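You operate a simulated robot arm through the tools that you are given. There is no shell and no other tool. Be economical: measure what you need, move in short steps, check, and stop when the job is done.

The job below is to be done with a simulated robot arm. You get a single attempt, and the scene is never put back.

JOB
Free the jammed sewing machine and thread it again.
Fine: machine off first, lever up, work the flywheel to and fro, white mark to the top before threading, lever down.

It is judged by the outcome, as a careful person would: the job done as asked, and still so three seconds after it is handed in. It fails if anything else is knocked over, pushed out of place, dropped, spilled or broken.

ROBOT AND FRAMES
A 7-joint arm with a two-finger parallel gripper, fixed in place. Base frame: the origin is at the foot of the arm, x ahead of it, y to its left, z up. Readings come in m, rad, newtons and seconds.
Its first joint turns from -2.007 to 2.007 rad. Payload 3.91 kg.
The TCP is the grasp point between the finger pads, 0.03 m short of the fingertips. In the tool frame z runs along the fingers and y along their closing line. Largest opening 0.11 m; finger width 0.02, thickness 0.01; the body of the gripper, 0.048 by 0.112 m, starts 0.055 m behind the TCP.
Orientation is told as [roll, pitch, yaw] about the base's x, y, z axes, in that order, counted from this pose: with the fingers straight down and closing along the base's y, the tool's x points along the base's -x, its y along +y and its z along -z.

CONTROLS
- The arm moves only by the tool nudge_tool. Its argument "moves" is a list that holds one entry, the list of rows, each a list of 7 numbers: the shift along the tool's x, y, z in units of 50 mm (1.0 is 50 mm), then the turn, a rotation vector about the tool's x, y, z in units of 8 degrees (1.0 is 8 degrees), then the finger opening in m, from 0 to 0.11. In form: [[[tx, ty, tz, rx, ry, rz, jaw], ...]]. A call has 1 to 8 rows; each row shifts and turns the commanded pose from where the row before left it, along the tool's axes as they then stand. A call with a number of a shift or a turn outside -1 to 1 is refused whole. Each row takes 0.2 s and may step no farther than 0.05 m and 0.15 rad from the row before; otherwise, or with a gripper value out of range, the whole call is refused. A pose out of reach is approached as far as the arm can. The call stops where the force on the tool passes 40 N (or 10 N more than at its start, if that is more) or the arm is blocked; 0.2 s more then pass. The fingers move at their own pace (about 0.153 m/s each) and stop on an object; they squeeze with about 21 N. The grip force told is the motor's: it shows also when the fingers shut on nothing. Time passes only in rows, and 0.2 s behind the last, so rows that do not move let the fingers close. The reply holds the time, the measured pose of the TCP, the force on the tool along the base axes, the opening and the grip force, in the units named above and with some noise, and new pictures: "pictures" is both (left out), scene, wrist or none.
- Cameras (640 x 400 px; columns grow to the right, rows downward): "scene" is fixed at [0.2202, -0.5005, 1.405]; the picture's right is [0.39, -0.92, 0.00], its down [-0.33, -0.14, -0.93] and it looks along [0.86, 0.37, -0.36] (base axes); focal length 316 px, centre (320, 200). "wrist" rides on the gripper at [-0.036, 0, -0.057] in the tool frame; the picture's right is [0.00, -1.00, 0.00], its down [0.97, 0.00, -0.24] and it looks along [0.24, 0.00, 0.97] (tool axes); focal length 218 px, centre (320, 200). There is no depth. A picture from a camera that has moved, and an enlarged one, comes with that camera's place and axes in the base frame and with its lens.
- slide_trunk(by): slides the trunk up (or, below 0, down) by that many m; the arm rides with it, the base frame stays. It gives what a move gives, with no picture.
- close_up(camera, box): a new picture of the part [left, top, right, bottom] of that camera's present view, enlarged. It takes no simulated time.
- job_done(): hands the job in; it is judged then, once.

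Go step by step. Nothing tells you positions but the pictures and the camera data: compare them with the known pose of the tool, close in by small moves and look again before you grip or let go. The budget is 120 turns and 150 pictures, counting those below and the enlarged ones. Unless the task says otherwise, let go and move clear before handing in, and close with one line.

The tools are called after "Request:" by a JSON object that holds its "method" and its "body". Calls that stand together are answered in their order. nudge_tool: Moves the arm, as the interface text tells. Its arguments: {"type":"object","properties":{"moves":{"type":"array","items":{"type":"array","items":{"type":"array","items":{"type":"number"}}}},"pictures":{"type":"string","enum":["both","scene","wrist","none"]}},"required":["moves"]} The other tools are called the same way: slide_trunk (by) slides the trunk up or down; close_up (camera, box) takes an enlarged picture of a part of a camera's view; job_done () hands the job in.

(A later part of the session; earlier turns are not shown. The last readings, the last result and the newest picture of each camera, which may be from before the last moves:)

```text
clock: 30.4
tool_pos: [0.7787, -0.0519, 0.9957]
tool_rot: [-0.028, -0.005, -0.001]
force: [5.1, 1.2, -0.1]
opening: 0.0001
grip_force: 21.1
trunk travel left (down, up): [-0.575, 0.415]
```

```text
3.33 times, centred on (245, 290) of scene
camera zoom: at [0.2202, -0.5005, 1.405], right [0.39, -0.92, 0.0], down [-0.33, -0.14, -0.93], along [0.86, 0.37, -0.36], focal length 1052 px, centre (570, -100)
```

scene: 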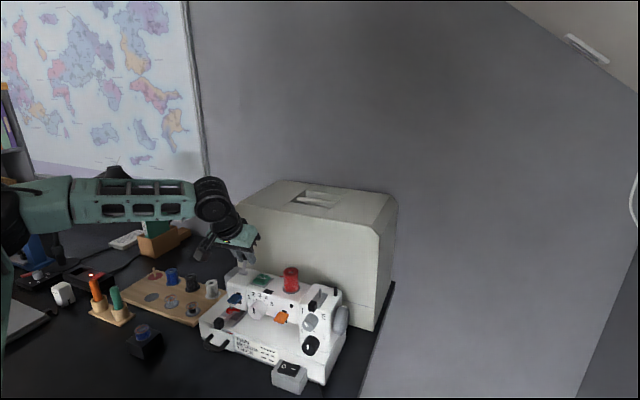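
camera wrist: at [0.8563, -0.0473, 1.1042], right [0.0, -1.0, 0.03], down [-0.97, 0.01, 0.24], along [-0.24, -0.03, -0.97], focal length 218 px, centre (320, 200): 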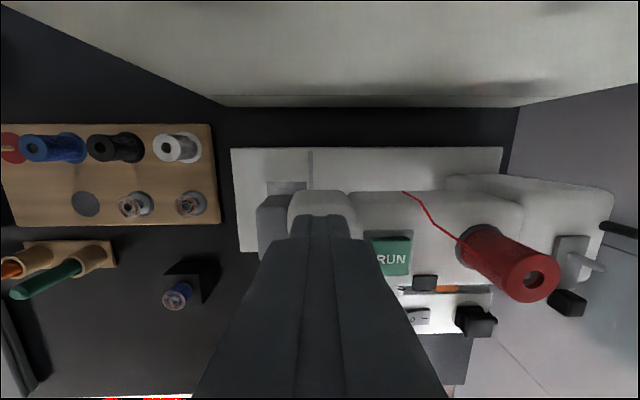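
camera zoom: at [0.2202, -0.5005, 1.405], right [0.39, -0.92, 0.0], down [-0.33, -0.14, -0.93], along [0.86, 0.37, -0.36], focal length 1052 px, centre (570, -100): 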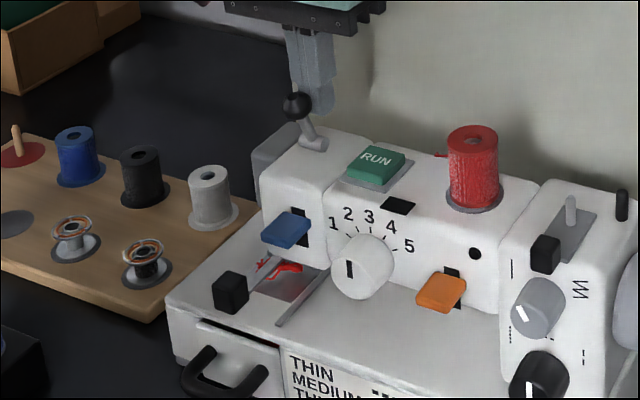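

The presser foot rose as the lever came forward. I'll push it to its stop.

Request:
{"method": "nudge_tool", "body": {"moves": [[[0.12, 0, 0, 0, 0, 0, 0.0], [0.12, 0, 0, 0, 0, 0, 0.0], [0.12, 0, 0, 0, 0, 0, 0.0], [0.12, 0, 0, 0, 0, 0, 0.0]]], "pictures": "none"}}

Request:
{"method": "close_up", "body": {"camera": "scene", "box": [190, 230, 300, 350]}}

```text
clock: 30.9
tool_pos: [0.7797, -0.0509, 0.9949]
tool_rot: [-0.032, -0.022, 0.001]
force: [20.7, 0.2, -4.6]
opening: 0.0001
grip_force: 20.8
trunk travel left (down, up): [-0.575, 0.415]
stopped in row 2: the force on the tool passed its limit (the readings are from after the stop); the commanded pose is now the measured one
```

```text
3.33 times, centred on (245, 290) of scene
camera zoom: at [0.2202, -0.5005, 1.405], right [0.39, -0.92, 0.0], down [-0.33, -0.14, -0.93], along [0.86, 0.37, -0.36], focal length 1052 px, centre (570, -100)
```

zoom: 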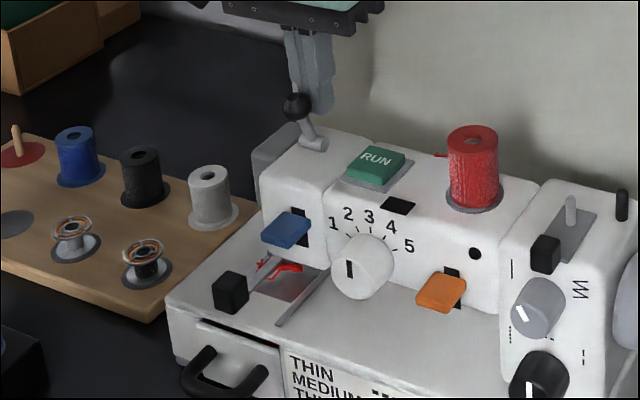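

Lever is at its upper stop, foot raised. Now I'll go over to the flywheel.

Request:
{"method": "nudge_tool", "body": {"moves": [[[-0.4, 0, 0, 0, 0, 0, 0.0], [0, 0, -1, 0, 0, 0, 0.0], [0, 0, -1, 0, 0, 0, 0.0], [0, 0, -1, 0, 0, 0, 0.0], [0, -1, 0, 0, 0, 0, 0.0], [0, -1, 0, 0, 0, 0, 0.0], [0, -1, 0, 0, 0, 0, 0.0], [0, -1, 0, 0, 0, 0, 0.0]]], "pictures": "none"}}

Request:
{"method": "nudge_tool", "body": {"moves": [[[1, 0, 0, 0, 0, 0, 0.05], [0.8, -0.6, 0, 0, 0, 0, 0.1], [0.5, -0.8, 0, 0, 0, 0, 0.1], [0, -0.8, 0, 0, 0, 0, 0.1]]], "pictures": "wrist"}}

```text
clock: 32.7
tool_pos: [0.7947, -0.2457, 1.1542]
tool_rot: [-0.032, -0.014, 0.002]
force: [1.3, 0.7, -0.4]
opening: 0.0003
grip_force: 20.7
trunk travel left (down, up): [-0.575, 0.415]
```

```text
clock: 33.7
tool_pos: [0.6813, -0.3571, 1.1558]
tool_rot: [-0.031, -0.018, -0.001]
force: [0.7, 0.3, -0.5]
opening: 0.1
grip_force: 0.0
trunk travel left (down, up): [-0.575, 0.415]
camera wrist: at [0.7152, -0.3527, 1.2136], right [0.0, -1.0, 0.03], down [-0.97, 0.01, 0.22], along [-0.22, -0.03, -0.97], focal length 218 px, centre (320, 200)
```

wrist: 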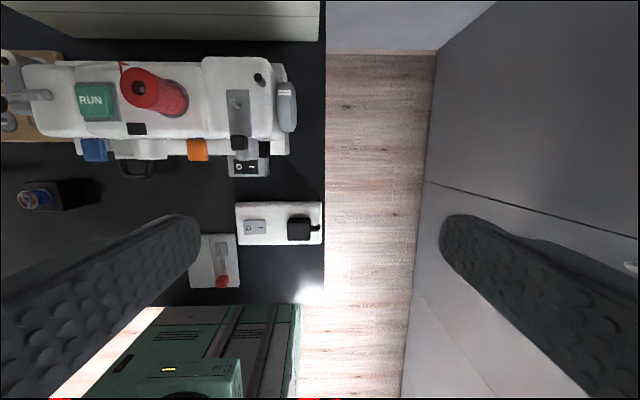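

Request:
{"method": "close_up", "body": {"camera": "wrist", "box": [220, 50, 320, 180]}}

```text
3.08 times, centred on (270, 115) of wrist
camera zoom: at [0.7152, -0.3527, 1.2136], right [0.0, -1.0, 0.03], down [-0.97, 0.01, 0.22], along [-0.22, -0.03, -0.97], focal length 672 px, centre (474, 462)
```

zoom: 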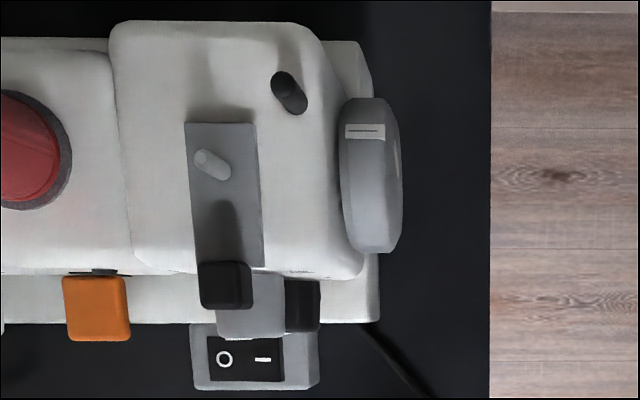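

Request:
{"method": "nudge_tool", "body": {"moves": [[[-0.9, 0.3, 0, 0, 0, 0, 0.1], [-0.9, 0.3, 0, 0, 0, 0, 0.1], [-0.5, 0, 0.8, 0, 0, 0, 0.1], [0, 0, 0.9, 0.22, 0.1, 0, 0.1]]], "pictures": "wrist"}}

Request:
{"method": "close_up", "body": {"camera": "wrist", "box": [260, 140, 380, 260]}}

```text
clock: 34.7
tool_pos: [0.7966, -0.3295, 1.0729]
tool_rot: [-0.061, -0.004, -0.002]
force: [0.1, 0.0, 1.0]
opening: 0.0996
grip_force: 0.1
trunk travel left (down, up): [-0.575, 0.415]
camera wrist: at [0.8318, -0.3247, 1.1296], right [0.0, -1.0, 0.06], down [-0.97, 0.02, 0.24], along [-0.24, -0.06, -0.97], focal length 218 px, centre (320, 200)
```

wrist: 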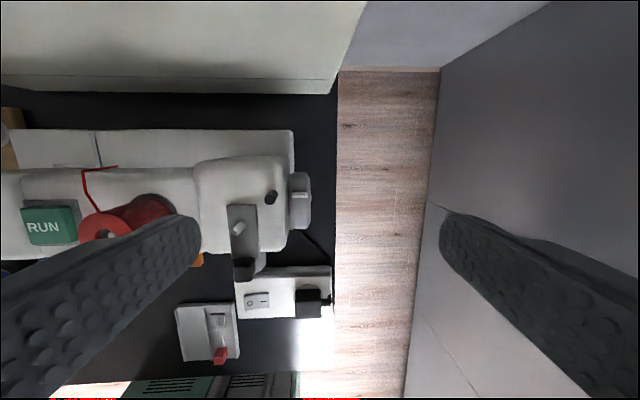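

```text
3.33 times, centred on (320, 200) of wrist
camera zoom: at [0.8318, -0.3247, 1.1296], right [0.0, -1.0, 0.06], down [-0.97, 0.02, 0.24], along [-0.24, -0.06, -0.97], focal length 728 px, centre (320, 200)
```

zoom: 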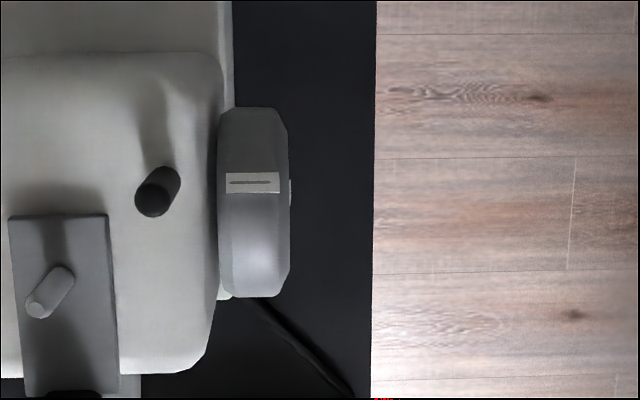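

Request:
{"method": "nudge_tool", "body": {"moves": [[[0, 0, 0, -0.44, 0, 0.94, 0.1], [0, 0, 0, 0, 0, 0.94, 0.1], [0, 0, 0, 0, 0, 0.94, 0.1], [0, 0, 0, 0, 0, 0.94, 0.1], [0, 0, 0, 0, 0, 0.94, 0.1], [0, 0, 0, 0, 0, 0.94, 0.1], [0, 0, 0, 0, 0, 0.94, 0.1], [0, 0, 0, 0, 0, 0.94, 0.1]]], "pictures": "none"}}

Request:
{"method": "nudge_tool", "body": {"moves": [[[0, 0, 0, 0, 0, 0.94, 0.1], [0, 0, 0, 0, 0, 0.94, 0.1], [0, 0, 0, 0, 0, 0.94, 0.1], [0, 0, 0, 0, 0, 0.91, 0.1], [0, 0, 0, 0, 0.9, 0, 0.1], [0, 0, 0, 0, 0.9, 0, 0.1]]], "pictures": "both"}}

```text
clock: 36.5
tool_pos: [0.7359, -0.3355, 1.054]
tool_rot: [0.008, -0.007, -1.048]
force: [0.0, 0.4, -0.1]
opening: 0.0999
grip_force: 0.1
out of reach, approached as far as the arm can: row 7, 8
trunk travel left (down, up): [-0.575, 0.415]
```

```text
clock: 37.9
tool_pos: [0.5732, -0.3626, 1.0138]
tool_rot: [0.009, 0.253, -1.567]
force: [0.4, 1.0, -0.6]
opening: 0.0997
grip_force: 0.0
out of reach, approached as far as the arm can: row 1, 2, 3, 4, 5, 6
trunk travel left (down, up): [-0.575, 0.415]
camera wrist: at [0.5743, -0.4107, 1.061], right [-1.0, 0.0, -0.01], down [-0.01, 0.88, 0.47], along [0.01, 0.47, -0.88], focal length 218 px, centre (320, 200)
```

scene: 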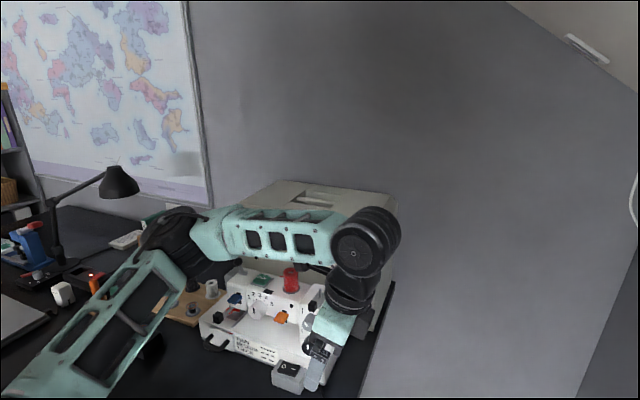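
wrist: 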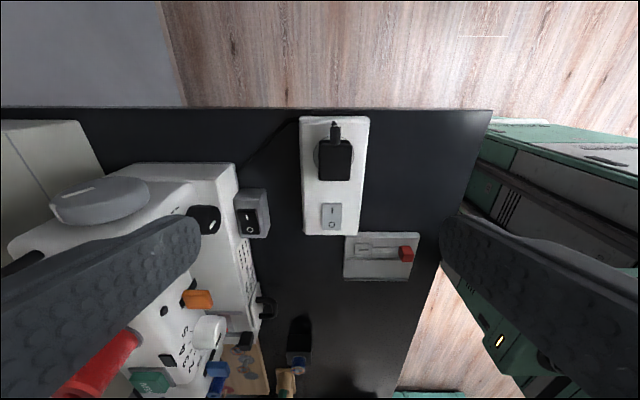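

The -90° yaw isn't reachable there. I'll back up, unwind, and try the opposite yaw.

Request:
{"method": "nudge_tool", "body": {"moves": [[[0, 0, -1, 0, -0.9, 0, 0.1], [0, 0, -1, 0, -0.9, 0, 0.1], [0, 0, -1, 0, 0, -0.94, 0.1], [0, 0, 0, 0, 0, -0.94, 0.1], [0, 0, 0, 0, 0, -0.94, 0.1], [0, 0, 0, 0, 0, -0.94, 0.1], [0, 0, 0, 0, 0, -0.94, 0.1], [0, 0, 0, 0, 0, -0.94, 0.1]]], "pictures": "none"}}

Request:
{"method": "nudge_tool", "body": {"moves": [[[0, 0, 0, 0, 0, -0.94, 0.1], [0, 0, 0, 0, 0, -0.94, 0.1], [0, 0, 0, 0, 0, -0.94, 0.1], [0, 0, 0, 0, 0, -0.94, 0.1], [0, 0, 0, 0, 0, -0.94, 0.1], [0, 0, 0, 0, 0, -0.94, 0.1]]], "pictures": "scene"}}

```text
clock: 39.7
tool_pos: [0.5637, -0.383, 1.1589]
tool_rot: [0.006, -0.007, -0.781]
force: [0.7, -0.2, 0.1]
opening: 0.1
grip_force: 0.1
out of reach, approached as far as the arm can: row 1, 2
trunk travel left (down, up): [-0.575, 0.415]
```

```text
clock: 41.1
tool_pos: [0.5637, -0.3833, 1.1577]
tool_rot: [0.0, -0.008, 0.003]
force: [0.1, 0.8, -0.5]
opening: 0.1
grip_force: 0.1
trunk travel left (down, up): [-0.575, 0.415]
```

scene: 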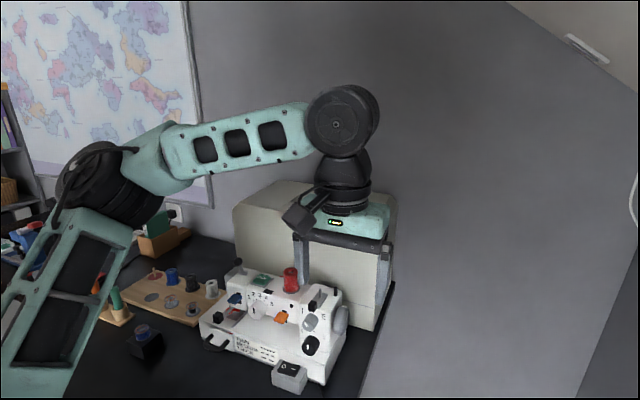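

Request:
{"method": "nudge_tool", "body": {"moves": [[[-1, 0, 0, 0, 0, -0.94, 0.1], [-0.98, -0.1, 0, 0, 0, -0.94, 0.1], [-0.95, -0.25, 0, 0, 0, -0.94, 0.1], [-0.9, -0.4, 0, 0, 0, -0.94, 0.1], [0, 0, 0, 0, 0, -0.94, 0.1], [0, 0, 0, 0, 0, -0.94, 0.1], [0, 0, 0, 0, 0, -0.94, 0.1], [0, 0, 0, 0, 0, -0.94, 0.1]]], "pictures": "none"}}

Request:
{"method": "nudge_tool", "body": {"moves": [[[0, 0, 0, 0, 0, -0.94, 0.1], [0, 0, 0, 0, 0, -0.94, 0.1], [0, 0, 0, 0, 0, -0.94, 0.1], [0, 0, 0, 0, 0, -0.91, 0.1]]], "pictures": "both"}}

```text
clock: 42.9
tool_pos: [0.7614, -0.3819, 1.159]
tool_rot: [-0.006, -0.004, 1.054]
force: [-0.3, 1.0, 0.1]
opening: 0.0999
grip_force: 0.0
trunk travel left (down, up): [-0.575, 0.415]
```

```text
clock: 43.9
tool_pos: [0.762, -0.3823, 1.1585]
tool_rot: [-0.009, 0.001, 1.576]
force: [0.0, -0.8, 0.3]
opening: 0.1001
grip_force: 0.0
trunk travel left (down, up): [-0.575, 0.415]
camera wrist: at [0.7609, -0.3448, 1.2176], right [1.0, 0.01, 0.01], down [0.0, -0.97, 0.24], along [0.01, -0.24, -0.97], focal length 218 px, centre (320, 200)
```

scene: 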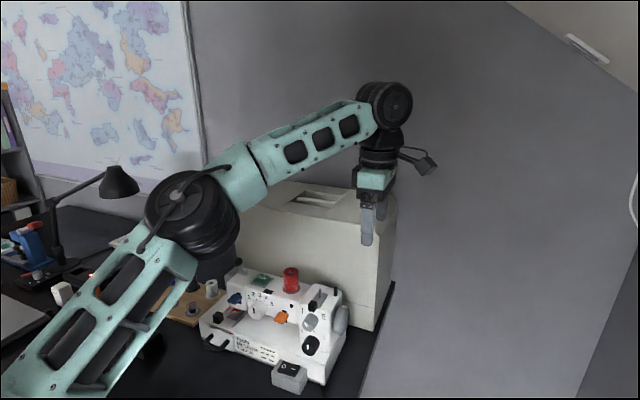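
wrist: 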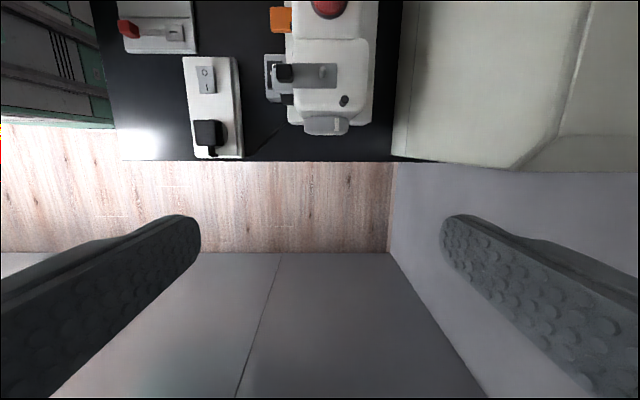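

Request:
{"method": "nudge_tool", "body": {"moves": [[[0, 0, 0, 0, -0.83, 0, 0.1], [0, 0, 0, 0, -0.83, 0, 0.1], [0, 0, 0, 0, -0.83, 0, 0.1], [0.19, -0.05, 0.83, 0, 0, 0, 0.1], [0.19, -0.05, 0.83, 0, 0, 0, 0.1], [0.19, -0.05, 0.83, 0, 0, 0, 0.1], [0.19, -0.05, 0.83, 0, 0, 0, 0.1]]], "pictures": "both"}}

```text
clock: 45.5
tool_pos: [0.7712, -0.3754, 0.9831]
tool_rot: [0.006, -0.261, 1.575]
force: [0.0, -0.2, 0.2]
opening: 0.0998
grip_force: 0.2
out of reach, approached as far as the arm can: row 3
trunk travel left (down, up): [-0.575, 0.415]
camera wrist: at [0.7711, -0.3536, 1.0482], right [1.0, 0.01, -0.01], down [0.01, -1.0, -0.02], along [-0.01, 0.02, -1.0], focal length 218 px, centre (320, 200)
```

scene: 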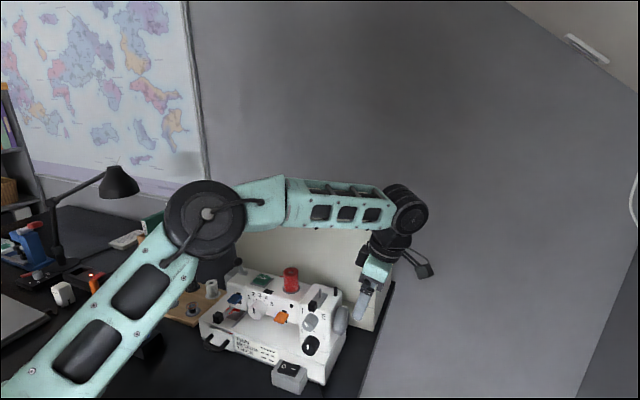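
wrist: 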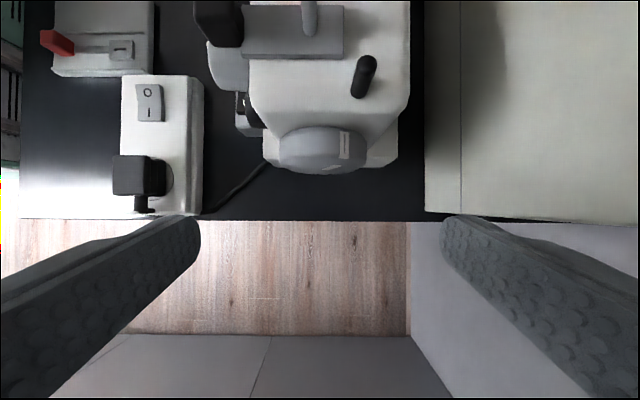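

Request:
{"method": "nudge_tool", "body": {"moves": [[[-0.115, 0, 0.497, 0, 0, 0, 0.1], [-0.115, 0, 0.497, 0, 0, 0, 0.1], [-0.115, 0, 0.497, 0, 0, 0, 0.1], [-0.115, 0, 0.497, 0, 0, 0, 0.1]]], "pictures": "both"}}

Request:
{"method": "close_up", "body": {"camera": "scene", "box": [290, 250, 400, 390]}}

```text
clock: 46.5
tool_pos: [0.7698, -0.3288, 0.8942]
tool_rot: [0.006, -0.259, 1.576]
force: [0.4, -0.4, -1.0]
opening: 0.1002
grip_force: 0.1
trunk travel left (down, up): [-0.575, 0.415]
camera wrist: at [0.7701, -0.3062, 0.959], right [1.0, 0.01, -0.01], down [0.01, -1.0, -0.02], along [-0.01, 0.02, -1.0], focal length 218 px, centre (320, 200)
```

scene: 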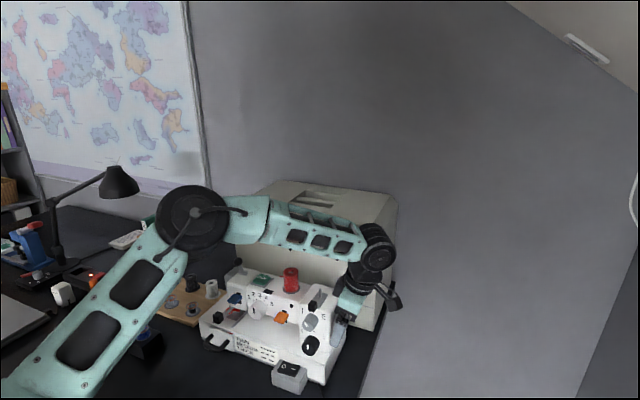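
wrist: 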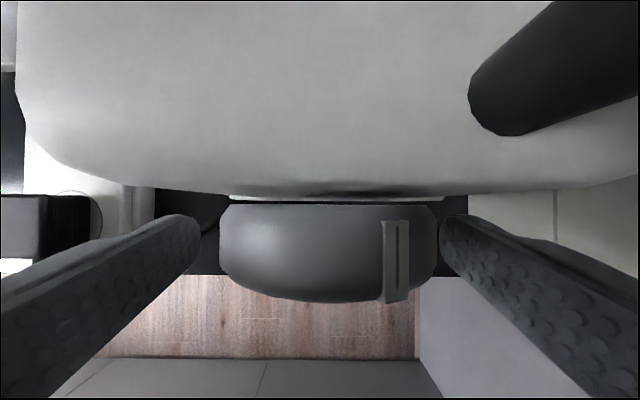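

```text
2.86 times, centred on (345, 320) of scene
camera zoom: at [0.2202, -0.5005, 1.405], right [0.39, -0.92, 0.0], down [-0.33, -0.14, -0.93], along [0.86, 0.37, -0.36], focal length 901 px, centre (249, -143)
```

zoom: 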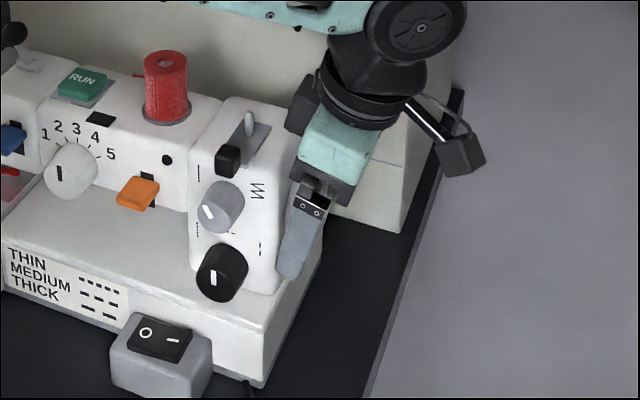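

Request:
{"method": "nudge_tool", "body": {"moves": [[[0, -0.05, 0, 0, 0, 0, 0.08], [0, 0, 0, 0, 0, 0, 0.06], [0, 0, 0, 0, 0, 0, 0.0], [0, 0, 0, 0, 0, 0, 0.0]]], "pictures": "wrist"}}

```text
clock: 47.5
tool_pos: [0.7717, -0.3269, 0.8935]
tool_rot: [0.007, -0.261, 1.574]
force: [-4.0, 1.3, -1.1]
opening: 0.0638
grip_force: 45.2
trunk travel left (down, up): [-0.575, 0.415]
camera wrist: at [0.7725, -0.3058, 0.959], right [1.0, 0.01, -0.01], down [0.01, -1.0, -0.02], along [-0.01, 0.02, -1.0], focal length 218 px, centre (320, 200)
```

wrist: 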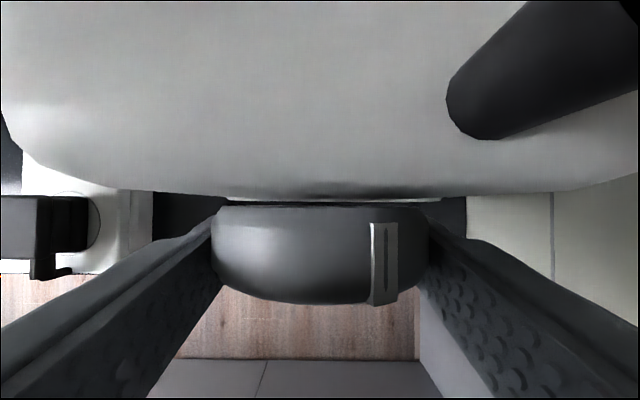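

Request:
{"method": "nudge_tool", "body": {"moves": [[[0, 0, 0, 0.48, 0, -0.13, 0.0], [0, 0, 0, 0.48, 0, -0.13, 0.0], [0, 0, 0, 0.48, 0, -0.13, 0.0]]], "pictures": "wrist"}}

```text
clock: 48.3
tool_pos: [0.7694, -0.3284, 0.8939]
tool_rot: [-0.207, -0.257, 1.63]
force: [-24.4, 4.1, -5.4]
opening: 0.0637
grip_force: 45.3
trunk travel left (down, up): [-0.575, 0.415]
camera wrist: at [0.7576, -0.3059, 0.9575], right [0.98, 0.01, 0.2], down [0.01, -1.0, -0.02], along [0.2, 0.02, -0.98], focal length 218 px, centre (320, 200)
```

wrist: 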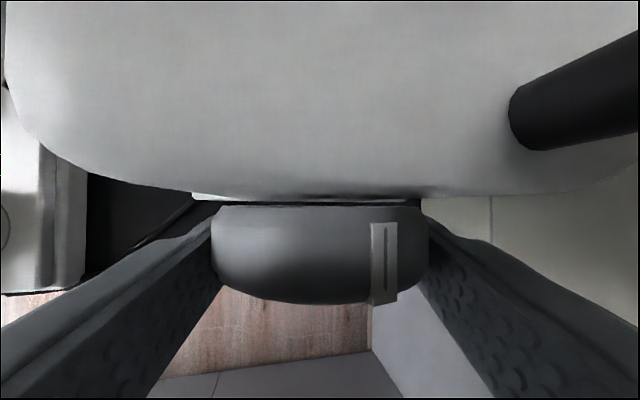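

Request:
{"method": "nudge_tool", "body": {"moves": [[[0, 0, 0, -0.48, 0, 0.13, 0.0], [0, 0, 0, -0.48, 0, 0.13, 0.0], [0, 0, 0, -0.48, 0, 0.13, 0.0], [0, 0, 0, -0.48, 0, 0.13, 0.0], [0, 0, 0, -0.48, 0, 0.13, 0.0], [0, 0, 0, -0.48, 0, 0.13, 0.0]]], "pictures": "wrist"}}

```text
clock: 49.7
tool_pos: [0.7738, -0.3281, 0.8934]
tool_rot: [0.22, -0.257, 1.521]
force: [2.1, -6.0, -9.6]
opening: 0.0632
grip_force: 44.8
trunk travel left (down, up): [-0.575, 0.415]
camera wrist: at [0.7874, -0.3057, 0.9574], right [0.98, 0.0, -0.21], down [0.0, -1.0, -0.02], along [-0.21, 0.02, -0.98], focal length 218 px, centre (320, 200)
```

wrist: 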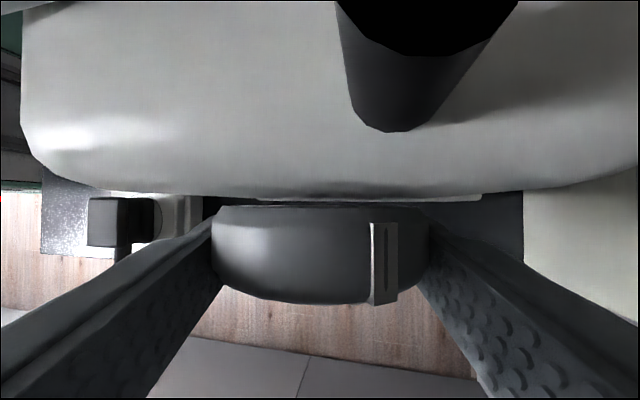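

Request:
{"method": "nudge_tool", "body": {"moves": [[[0, 0, 0, 0.72, 0, -0.195, 0.0], [0, 0, 0, 0.72, 0, -0.195, 0.0], [0, 0, 0, 0.72, 0, -0.195, 0.0], [0, 0, 0, 0.72, 0, -0.195, 0.0], [0, 0, 0, 0.72, 0, -0.195, 0.0], [0, 0, 0, 0.72, 0, -0.195, 0.0]]], "pictures": "none"}}

Request:
{"method": "close_up", "body": {"camera": "scene", "box": [190, 250, 300, 370]}}

```text
clock: 51.3
tool_pos: [0.7684, -0.3274, 0.8934]
tool_rot: [-0.416, -0.238, 1.684]
force: [-14.1, 4.1, 7.9]
opening: 0.0635
grip_force: 44.8
trunk travel left (down, up): [-0.575, 0.415]
stopped in row 6: the force on the tool passed its limit (the readings are from after the stop); the commanded pose is now the measured one
```

```text
3.33 times, centred on (245, 310) of scene
camera zoom: at [0.2202, -0.5005, 1.405], right [0.39, -0.92, 0.0], down [-0.33, -0.14, -0.93], along [0.86, 0.37, -0.36], focal length 1052 px, centre (570, -167)
```

zoom: 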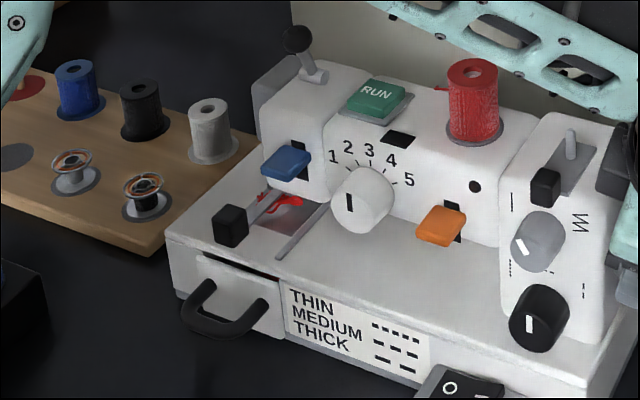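

Request:
{"method": "nudge_tool", "body": {"moves": [[[0, -0.03, 0, -0.72, 0, 0.195, 0.0], [0, 0, 0, -0.72, 0, 0.195, 0.0], [0, 0, 0, -0.72, 0, 0.195, 0.0], [0, 0, 0, -0.72, 0, 0.195, 0.0], [0, 0, 0, -0.72, 0, 0.195, 0.0], [0, 0, 0, -0.72, 0, 0.195, 0.0], [0, 0, 0, -0.72, 0, 0.195, 0.0]]], "pictures": "none"}}

Request:
{"method": "close_up", "body": {"camera": "scene", "box": [200, 270, 270, 340]}}

```text
clock: 53.0
tool_pos: [0.7747, -0.3267, 0.8918]
tool_rot: [0.326, -0.245, 1.496]
force: [15.6, -5.1, -2.1]
opening: 0.0634
grip_force: 45.2
trunk travel left (down, up): [-0.575, 0.415]
stopped in row 7: the force on the tool passed its limit (the readings are from after the stop); the commanded pose is now the measured one
```

```text
5.71 times, centred on (235, 305) of scene
camera zoom: at [0.2202, -0.5005, 1.405], right [0.39, -0.92, 0.0], down [-0.33, -0.14, -0.93], along [0.86, 0.37, -0.36], focal length 1803 px, centre (806, -400)
```

zoom: 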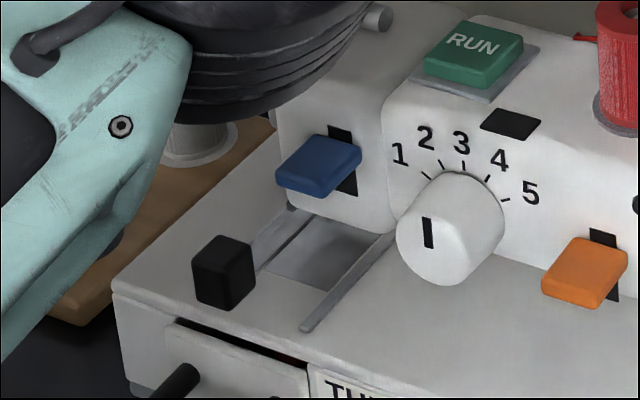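

The tangle is gone. Now I'll bring the white mark to the top.

Request:
{"method": "nudge_tool", "body": {"moves": [[[0, 0.03, 0, 0.72, 0, -0.195, 0.0], [0, 0.02, 0, 0.72, 0, -0.195, 0.0], [0, 0, 0, 0.72, 0, -0.195, 0.0], [0, 0, 0, 0.72, 0, -0.195, 0.0], [0, 0, 0, 0.72, 0, -0.195, 0.0], [0, -0.02, 0, 0.72, 0, -0.195, 0.0], [0, -0.02, 0, 0.3, 0, -0.08, 0.0]]], "pictures": "both"}}

```text
clock: 54.6
tool_pos: [0.7695, -0.3281, 0.8928]
tool_rot: [-0.353, -0.244, 1.67]
force: [-20.8, 0.9, -14.0]
opening: 0.0635
grip_force: 44.9
trunk travel left (down, up): [-0.575, 0.415]
camera wrist: at [0.7477, -0.306, 0.954], right [0.94, 0.01, 0.34], down [0.02, -1.0, -0.01], along [0.34, 0.02, -0.94], focal length 218 px, centre (320, 200)
```

scene: 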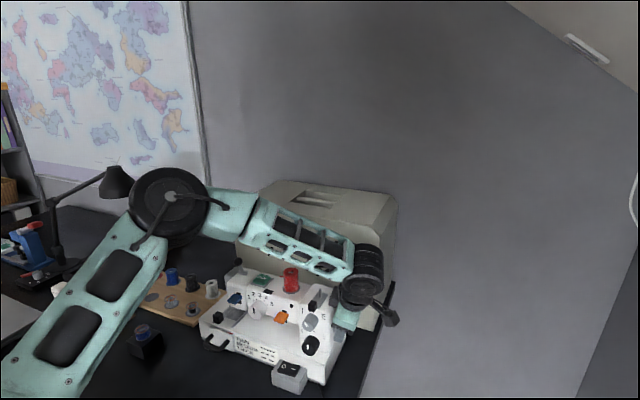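
wrist: 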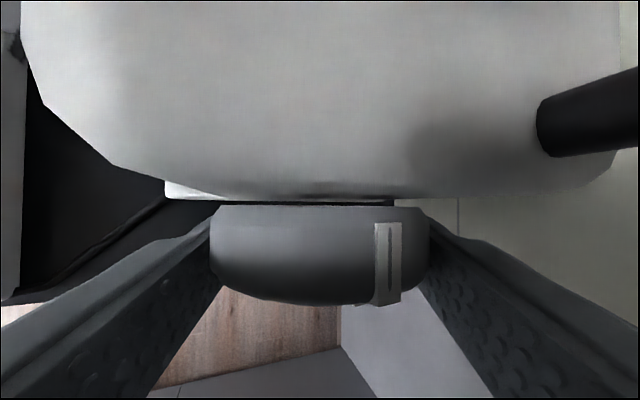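

Request:
{"method": "nudge_tool", "body": {"moves": [[[0, 0, 0, 0, 0, 0, 0.1], [0, 0, 0, 0, 0, 0, 0.1], [0, 0, -0.8, 0, 0, 0, 0.1], [0, 0, -0.8, 0, 0, 0, 0.1], [0, 0, -0.6, -0.8, 0, 0.21, 0.1], [0, 0, 0, -0.8, 0, 0.21, 0.1], [0, 0, 0, -0.8, 0, 0.21, 0.1]]], "pictures": "wrist"}}

```text
clock: 56.2
tool_pos: [0.7352, -0.3557, 0.9954]
tool_rot: [0.0, -0.256, 1.582]
force: [-0.1, 0.7, 0.5]
opening: 0.0999
grip_force: 0.0
trunk travel left (down, up): [-0.575, 0.415]
camera wrist: at [0.7362, -0.334, 1.0603], right [1.0, 0.01, 0.0], down [0.01, -1.0, -0.01], along [0.0, 0.01, -1.0], focal length 218 px, centre (320, 200)
```

wrist: 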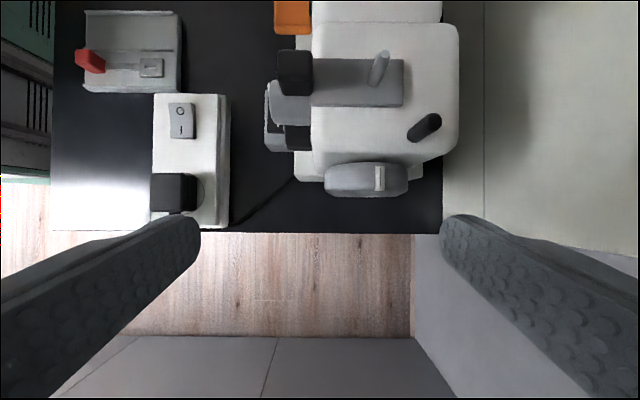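

Request:
{"method": "nudge_tool", "body": {"moves": [[[0, -0.72, 0, 0, 0, 0, 0.1], [0, 0, 0, 0, 0, 0, 0.1]]], "pictures": "none"}}

Request:
{"method": "close_up", "body": {"camera": "wrist", "box": [260, 140, 380, 215]}}

```text
clock: 56.9
tool_pos: [0.7735, -0.3562, 0.9948]
tool_rot: [-0.003, -0.257, 1.58]
force: [0.2, 0.4, 0.2]
opening: 0.0999
grip_force: 0.1
trunk travel left (down, up): [-0.575, 0.415]
```

```text
5.33 times, centred on (320, 178) of wrist
camera zoom: at [0.7731, -0.3342, 1.0597], right [1.0, 0.01, 0.0], down [0.01, -1.0, -0.01], along [0.0, 0.01, -1.0], focal length 1164 px, centre (320, 320)
```

zoom: 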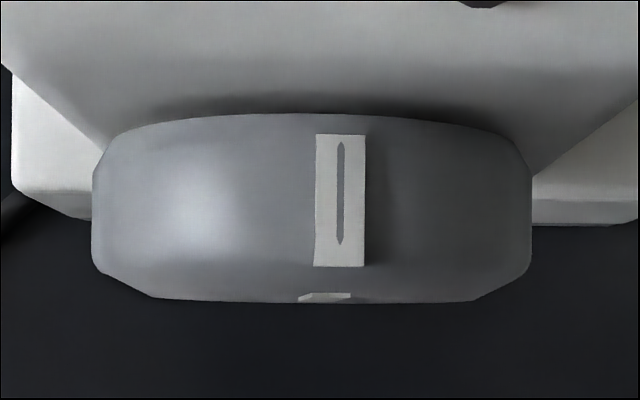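

Mark is about 6° past the top; I'll regrip and trim it.

Request:
{"method": "nudge_tool", "body": {"moves": [[[0, 0.03, 0.53, 0, 0, 0, 0.1], [0, 0, 0.53, 0, 0, 0, 0.1], [0, 0, 0.53, 0, 0, 0, 0.1], [0, 0, 0.53, 0, 0, 0, 0.1], [0, 0, 0, 0, 0, 0, 0.06], [0, 0, 0, 0, 0, 0, 0.0], [0, 0, 0, 0, 0, 0, 0.0]]], "pictures": "wrist"}}

```text
clock: 58.5
tool_pos: [0.7725, -0.3285, 0.8902]
tool_rot: [-0.003, -0.257, 1.585]
force: [3.1, 1.6, -3.7]
opening: 0.0632
grip_force: 44.9
trunk travel left (down, up): [-0.575, 0.415]
camera wrist: at [0.7718, -0.3067, 0.956], right [1.0, 0.01, 0.0], down [0.01, -1.0, -0.01], along [0.0, 0.01, -1.0], focal length 218 px, centre (320, 200)
```

wrist: 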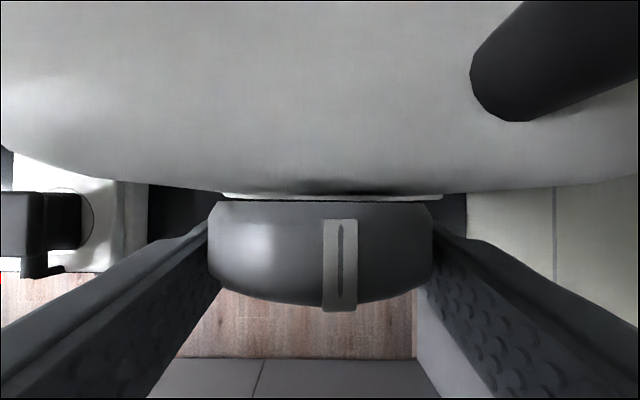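

Request:
{"method": "nudge_tool", "body": {"moves": [[[0, 0, 0, 0.4, 0, -0.107, 0.0], [0, 0, 0, 0.4, 0, -0.107, 0.0], [0, 0, 0, 0, 0, 0, 0.0], [0, 0, 0, 0, 0, 0, 0.1], [0, 0, 0, 0, 0, 0, 0.1], [0, 0, -0.7, -0.4, 0, 0.107, 0.1], [0, 0, -0.7, -0.4, 0, 0.107, 0.1], [0, 0, -0.7, 0, 0, 0, 0.1]]], "pictures": "none"}}

Request:
{"method": "close_up", "body": {"camera": "wrist", "box": [260, 140, 380, 215]}}

Request:
{"method": "close_up", "body": {"camera": "scene", "box": [190, 240, 360, 400]}}

```text
clock: 60.2
tool_pos: [0.7664, -0.3559, 0.9927]
tool_rot: [-0.002, -0.258, 1.581]
force: [1.0, 0.4, 0.1]
opening: 0.1003
grip_force: 0.1
trunk travel left (down, up): [-0.575, 0.415]
```

```text
5.33 times, centred on (320, 178) of wrist
camera zoom: at [0.7651, -0.3338, 1.0584], right [1.0, 0.01, 0.0], down [0.01, -1.0, -0.01], along [0.0, 0.01, -1.0], focal length 1164 px, centre (320, 320)
```

zoom: 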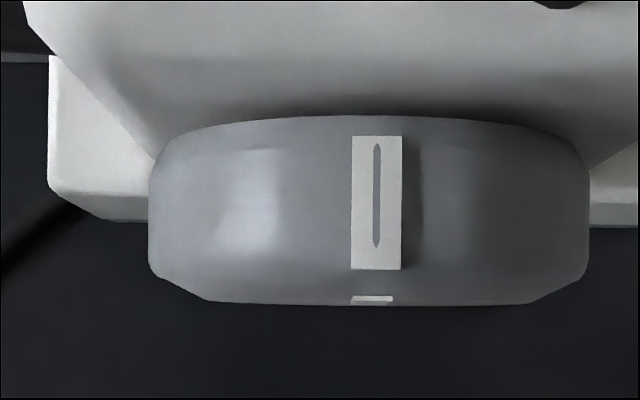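

```text
2.50 times, centred on (275, 320) of scene
camera zoom: at [0.2202, -0.5005, 1.405], right [0.39, -0.92, 0.0], down [-0.33, -0.14, -0.93], along [0.86, 0.37, -0.36], focal length 789 px, centre (432, -100)
```

zoom: 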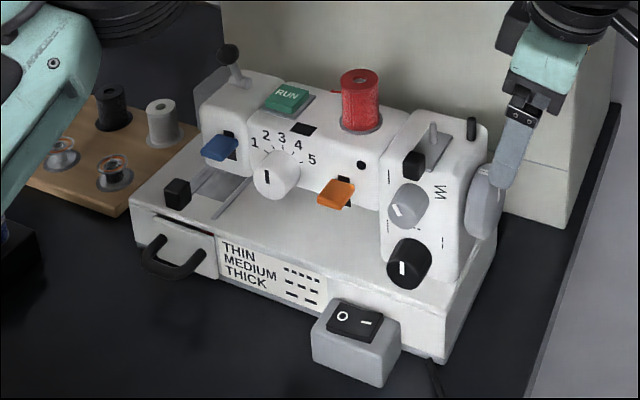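

Mark is at the top and the tangle is cleared. Next is the blue threader tab; I'll rise and unwind first.

Request:
{"method": "nudge_tool", "body": {"moves": [[[0, 0, -1, 0, 0.92, 0, 0.1], [0, 0, -1, 0, 0.92, 0, 0.1], [0, 0, -1, 0, 0, 0.94, 0.1], [0, 0, 0, 0, 0, 0.94, 0.1], [0, 0, 0, 0, 0, 0.94, 0.1], [0, 0, 0, 0, 0, 0.94, 0.1], [0, 0, 0, 0, 0, 0.94, 0.05], [0, 0, 0, 0, 0, 0.94, 0.0]]], "pictures": "none"}}

Request:
{"method": "nudge_tool", "body": {"moves": [[[0, 0, 0, 0, 0, 0.94, 0.0], [0, 0, 0, 0, 0, 0.94, 0.0], [0, 0, 0, 0, 0, 0.94, 0.0], [0, 0, 0, 0, 0, 0.94, 0.0], [0, 0, 0, 0, 0, 0.94, 0.0], [0, 0, 0, 0, 0, 0.94, 0.0], [1, 0, 0, 0, 0, 0, 0.0], [0.5, 0, 0, 0, 0, 0, 0.0]]], "pictures": "scene"}}

```text
clock: 62.0
tool_pos: [0.7642, -0.3733, 1.141]
tool_rot: [-0.001, -0.002, 0.792]
force: [-0.2, 0.1, 0.6]
opening: 0.0
grip_force: 20.6
trunk travel left (down, up): [-0.575, 0.415]
```

```text
clock: 63.9
tool_pos: [0.6899, -0.3731, 1.1392]
tool_rot: [-0.002, -0.001, 0.008]
force: [0.1, -0.2, 0.2]
opening: 0.0003
grip_force: 21.1
trunk travel left (down, up): [-0.575, 0.415]
```

scene: 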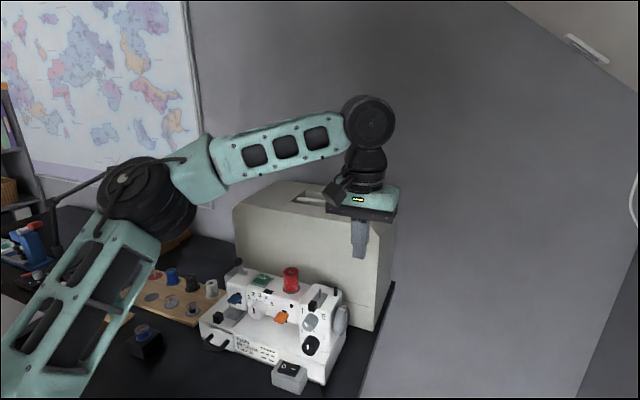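

Request:
{"method": "nudge_tool", "body": {"moves": [[[0, 1, 0, 0, 0, 0, 0.0], [0, 1, 0, 0, 0, 0, 0.0], [0, 1, 0, 0, 0, 0, 0.0], [0, 1, 0, 0, 0, 0, 0.0], [0, 1, 0, 0, -0.8, 0, 0.0], [0, 1, 0, 0, -0.8, 0, 0.0], [0, 0.2, 0, 0, -0.8, 0, 0.0], [0, 0, 0, 0, -0.8, 0, 0.0]]], "pictures": "wrist"}}

```text
clock: 65.7
tool_pos: [0.6878, -0.0647, 1.1415]
tool_rot: [0.0, -0.451, 0.007]
force: [-0.6, 0.1, -0.3]
opening: 0.0
grip_force: 21.2
trunk travel left (down, up): [-0.575, 0.415]
camera wrist: at [0.6958, -0.0634, 1.2093], right [0.01, -1.0, 0.0], down [-0.98, -0.01, -0.21], along [0.21, 0.0, -0.98], focal length 218 px, centre (320, 200)
```

wrist: 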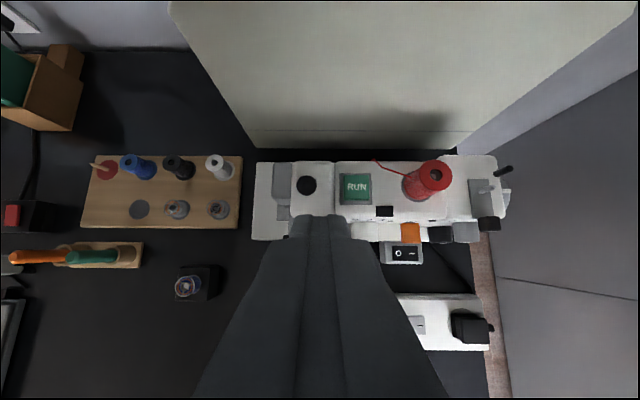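

Request:
{"method": "nudge_tool", "body": {"moves": [[[0.355, 0.01, 0.83, 0, 0, 0, 0.0], [0.355, 0.01, 0.83, 0, 0, 0, 0.0], [0.355, 0.01, 0.83, 0, 0, 0, 0.0], [0.2, 0, 0.45, 0, 0, 0, 0.0]]], "pictures": "wrist"}}

Request:
{"method": "close_up", "body": {"camera": "scene", "box": [190, 230, 310, 350]}}

```text
clock: 66.7
tool_pos: [0.6945, -0.0632, 0.9808]
tool_rot: [0.0, -0.45, 0.008]
force: [0.1, 0.8, 0.8]
opening: 0.0
grip_force: 21.1
trunk travel left (down, up): [-0.575, 0.415]
camera wrist: at [0.7026, -0.0615, 1.0488], right [0.01, -1.0, 0.0], down [-0.98, -0.01, -0.21], along [0.21, 0.0, -0.98], focal length 218 px, centre (320, 200)
```

wrist: 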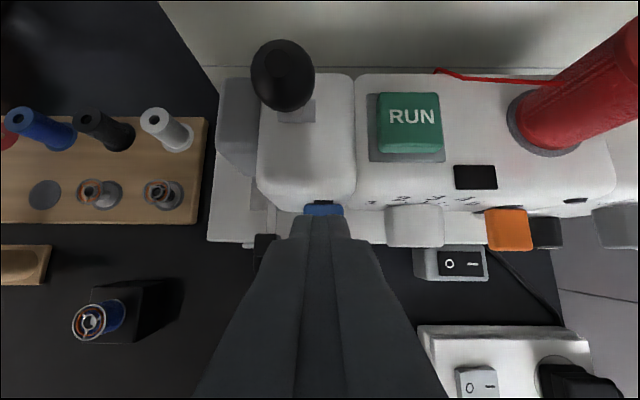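

```text
3.33 times, centred on (250, 290) of scene
camera zoom: at [0.2202, -0.5005, 1.405], right [0.39, -0.92, 0.0], down [-0.33, -0.14, -0.93], along [0.86, 0.37, -0.36], focal length 1052 px, centre (553, -100)
```

zoom: 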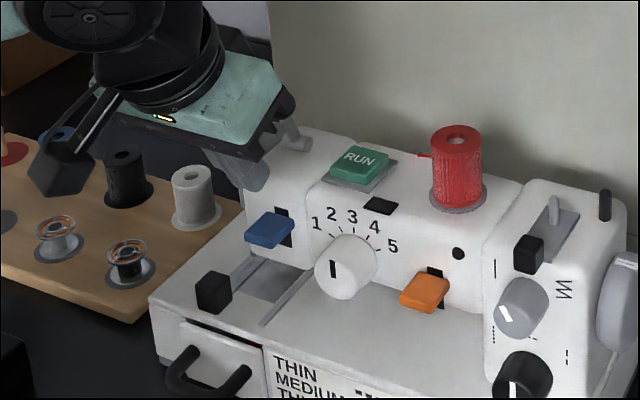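

Request:
{"method": "nudge_tool", "body": {"moves": [[[0.13, 0, 0.27, 0, 0, 0, 0.0], [0.13, 0, 0.27, 0, 0, 0, 0.0], [0.044, 0, 0.09, 0, 0, 0, 0.0], [0.044, 0, 0.09, 0, 0, 0, 0.0], [0.044, 0, 0.09, 0, 0, 0, 0.0], [0.044, 0, 0.09, 0, 0, 0, 0.0]]], "pictures": "none"}}

Request:
{"method": "close_up", "body": {"camera": "scene", "box": [190, 230, 310, 350]}}

```text
clock: 68.0
tool_pos: [0.695, -0.0632, 0.9316]
tool_rot: [-0.001, -0.451, 0.007]
force: [-3.5, 0.7, 3.0]
opening: 0.0
grip_force: 21.2
trunk travel left (down, up): [-0.575, 0.415]
```

```text
3.33 times, centred on (250, 290) of scene
camera zoom: at [0.2202, -0.5005, 1.405], right [0.39, -0.92, 0.0], down [-0.33, -0.14, -0.93], along [0.86, 0.37, -0.36], focal length 1052 px, centre (553, -100)
```

zoom: 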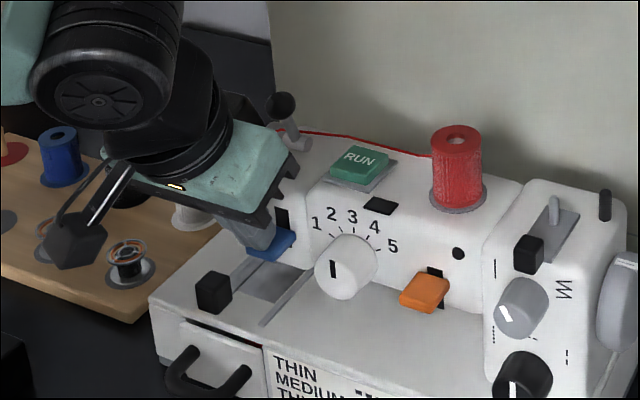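

A red thread now runs along the top to the head. I'll press on gently to the tab's end stop.

Request:
{"method": "nudge_tool", "body": {"moves": [[[0.044, 0, 0.09, 0, 0, 0, 0.0], [0.044, 0, 0.09, 0, 0, 0, 0.0], [0.044, 0, 0.09, 0, 0, 0, 0.0]]], "pictures": "none"}}

Request:
{"method": "close_up", "body": {"camera": "scene", "box": [190, 230, 310, 350]}}

```text
clock: 68.8
tool_pos: [0.6952, -0.0635, 0.9256]
tool_rot: [0.0, -0.463, 0.006]
force: [-84.2, 18.3, 153.3]
opening: 0.0
grip_force: 20.7
trunk travel left (down, up): [-0.575, 0.415]
stopped in row 3: the force on the tool passed its limit (the readings are from after the stop); the commanded pose is now the measured one
```

```text
3.33 times, centred on (250, 290) of scene
camera zoom: at [0.2202, -0.5005, 1.405], right [0.39, -0.92, 0.0], down [-0.33, -0.14, -0.93], along [0.86, 0.37, -0.36], focal length 1052 px, centre (553, -100)
```

zoom: 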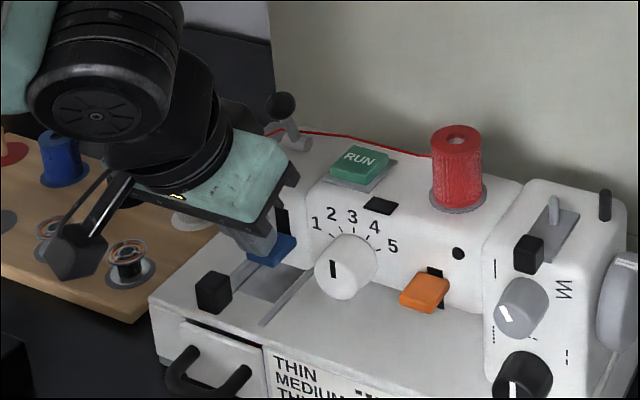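

Request:
{"method": "nudge_tool", "body": {"moves": [[[-0.43, 0, -0.89, 0, 0, 0, 0.0], [-0.43, 0, -0.89, 0, 0, 0, 0.0], [0.4, 0.3, -0.8, 0, 0, 0, 0.0], [0, 0, 0, 0, 0, 0, 0.0]]], "pictures": "wrist"}}

Request:
{"method": "close_up", "body": {"camera": "scene", "box": [190, 230, 360, 400]}}

Request:
{"method": "close_up", "body": {"camera": "wrist", "box": [200, 60, 400, 240]}}

```text
clock: 69.8
tool_pos: [0.6593, -0.0489, 1.0464]
tool_rot: [0.0, -0.456, 0.002]
force: [-0.4, 0.0, 0.4]
opening: 0.0
grip_force: 21.0
trunk travel left (down, up): [-0.575, 0.415]
camera wrist: at [0.6668, -0.0469, 1.1142], right [0.0, -1.0, 0.0], down [-0.98, 0.0, -0.21], along [0.21, 0.0, -0.98], focal length 218 px, centre (320, 200)
```

wrist: 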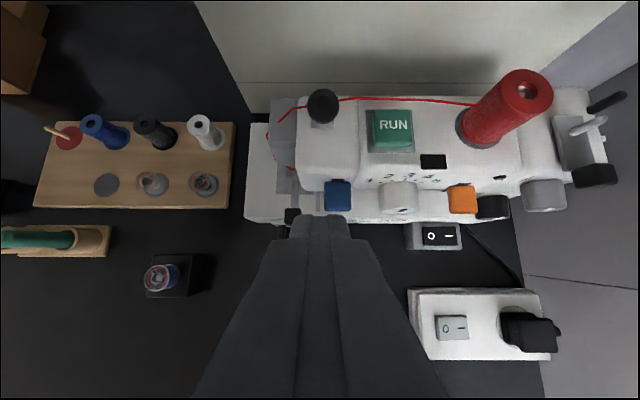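

```text
2.35 times, centred on (275, 315) of scene
camera zoom: at [0.2202, -0.5005, 1.405], right [0.39, -0.92, 0.0], down [-0.33, -0.14, -0.93], along [0.86, 0.37, -0.36], focal length 742 px, centre (426, -71)
```

zoom: 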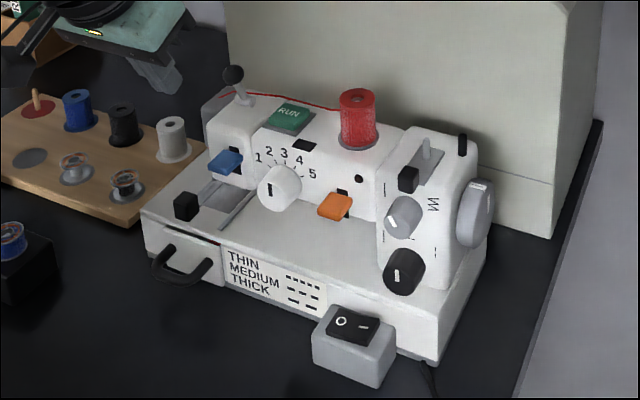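

```text
2.22 times, centred on (300, 150) of wrist
camera zoom: at [0.6668, -0.0469, 1.1142], right [0.0, -1.0, 0.0], down [-0.98, 0.0, -0.21], along [0.21, 0.0, -0.98], focal length 485 px, centre (364, 311)
```

zoom: 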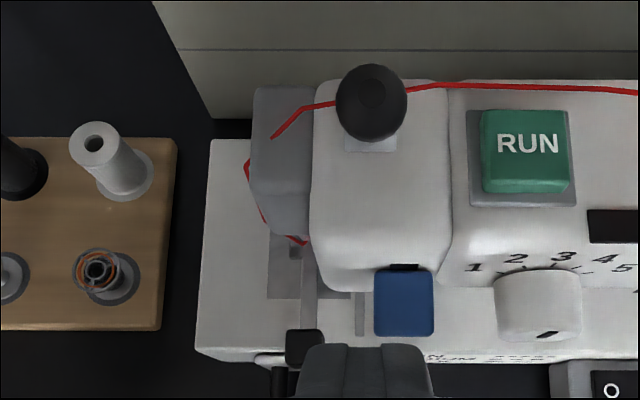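

Threading is done, with the thread running down to the needle. Now I'll push the lever back down.

Request:
{"method": "nudge_tool", "body": {"moves": [[[-0.36, 0, 0.7, 0, 0, 0, 0.0], [-0.36, 0, 0.7, 0, 0, 0, 0.0], [-0.144, 0, 0.07, 0, 0, 0, 0.0], [-0.144, 0, 0.07, 0, 0, 0, 0.0], [-0.144, 0, 0.07, 0, 0, 0, 0.0], [-0.144, 0, 0.07, 0, 0, 0, 0.0], [-0.144, 0, 0.07, 0, 0, 0, 0.0]]], "pictures": "wrist"}}

Request:
{"method": "close_up", "body": {"camera": "scene", "box": [190, 230, 310, 350]}}

```text
clock: 71.4
tool_pos: [0.7637, -0.0477, 0.9991]
tool_rot: [0.0, -0.454, 0.007]
force: [-0.4, 0.8, 1.1]
opening: 0.0
grip_force: 20.7
trunk travel left (down, up): [-0.575, 0.415]
camera wrist: at [0.7703, -0.0461, 1.0674], right [0.01, -1.0, 0.0], down [-0.98, -0.01, -0.21], along [0.21, 0.0, -0.98], focal length 218 px, centre (320, 200)
```

wrist: 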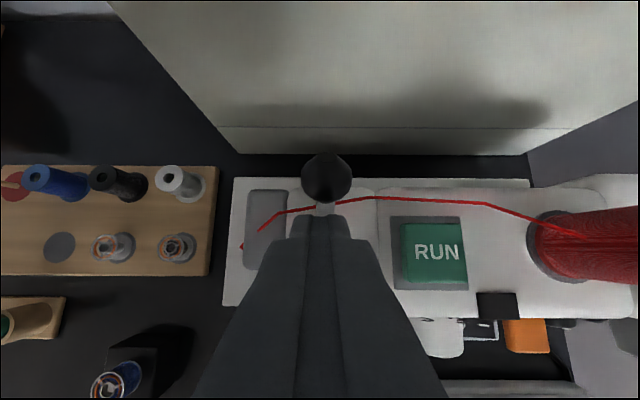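

```text
3.33 times, centred on (250, 290) of scene
camera zoom: at [0.2202, -0.5005, 1.405], right [0.39, -0.92, 0.0], down [-0.33, -0.14, -0.93], along [0.86, 0.37, -0.36], focal length 1052 px, centre (553, -100)
```

zoom: 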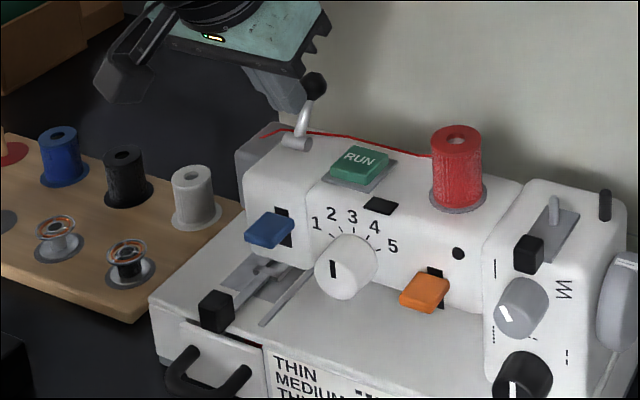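

Request:
{"method": "nudge_tool", "body": {"moves": [[[-0.09, 0, 0.044, 0, 0, 0, 0.0], [-0.09, 0, 0.044, 0, 0, 0, 0.0], [-0.09, 0, 0.044, 0, 0, 0, 0.0], [-0.06, 0, 0.03, 0, 0, 0, 0.0]]], "pictures": "none"}}

```text
clock: 72.0
tool_pos: [0.7662, -0.0483, 0.9966]
tool_rot: [0.003, -0.439, 0.006]
force: [-20.4, 0.8, 1.9]
opening: 0.0001
grip_force: 20.7
trunk travel left (down, up): [-0.575, 0.415]
stopped in row 3: the force on the tool passed its limit (the readings are from after the stop); the commanded pose is now the measured one
```

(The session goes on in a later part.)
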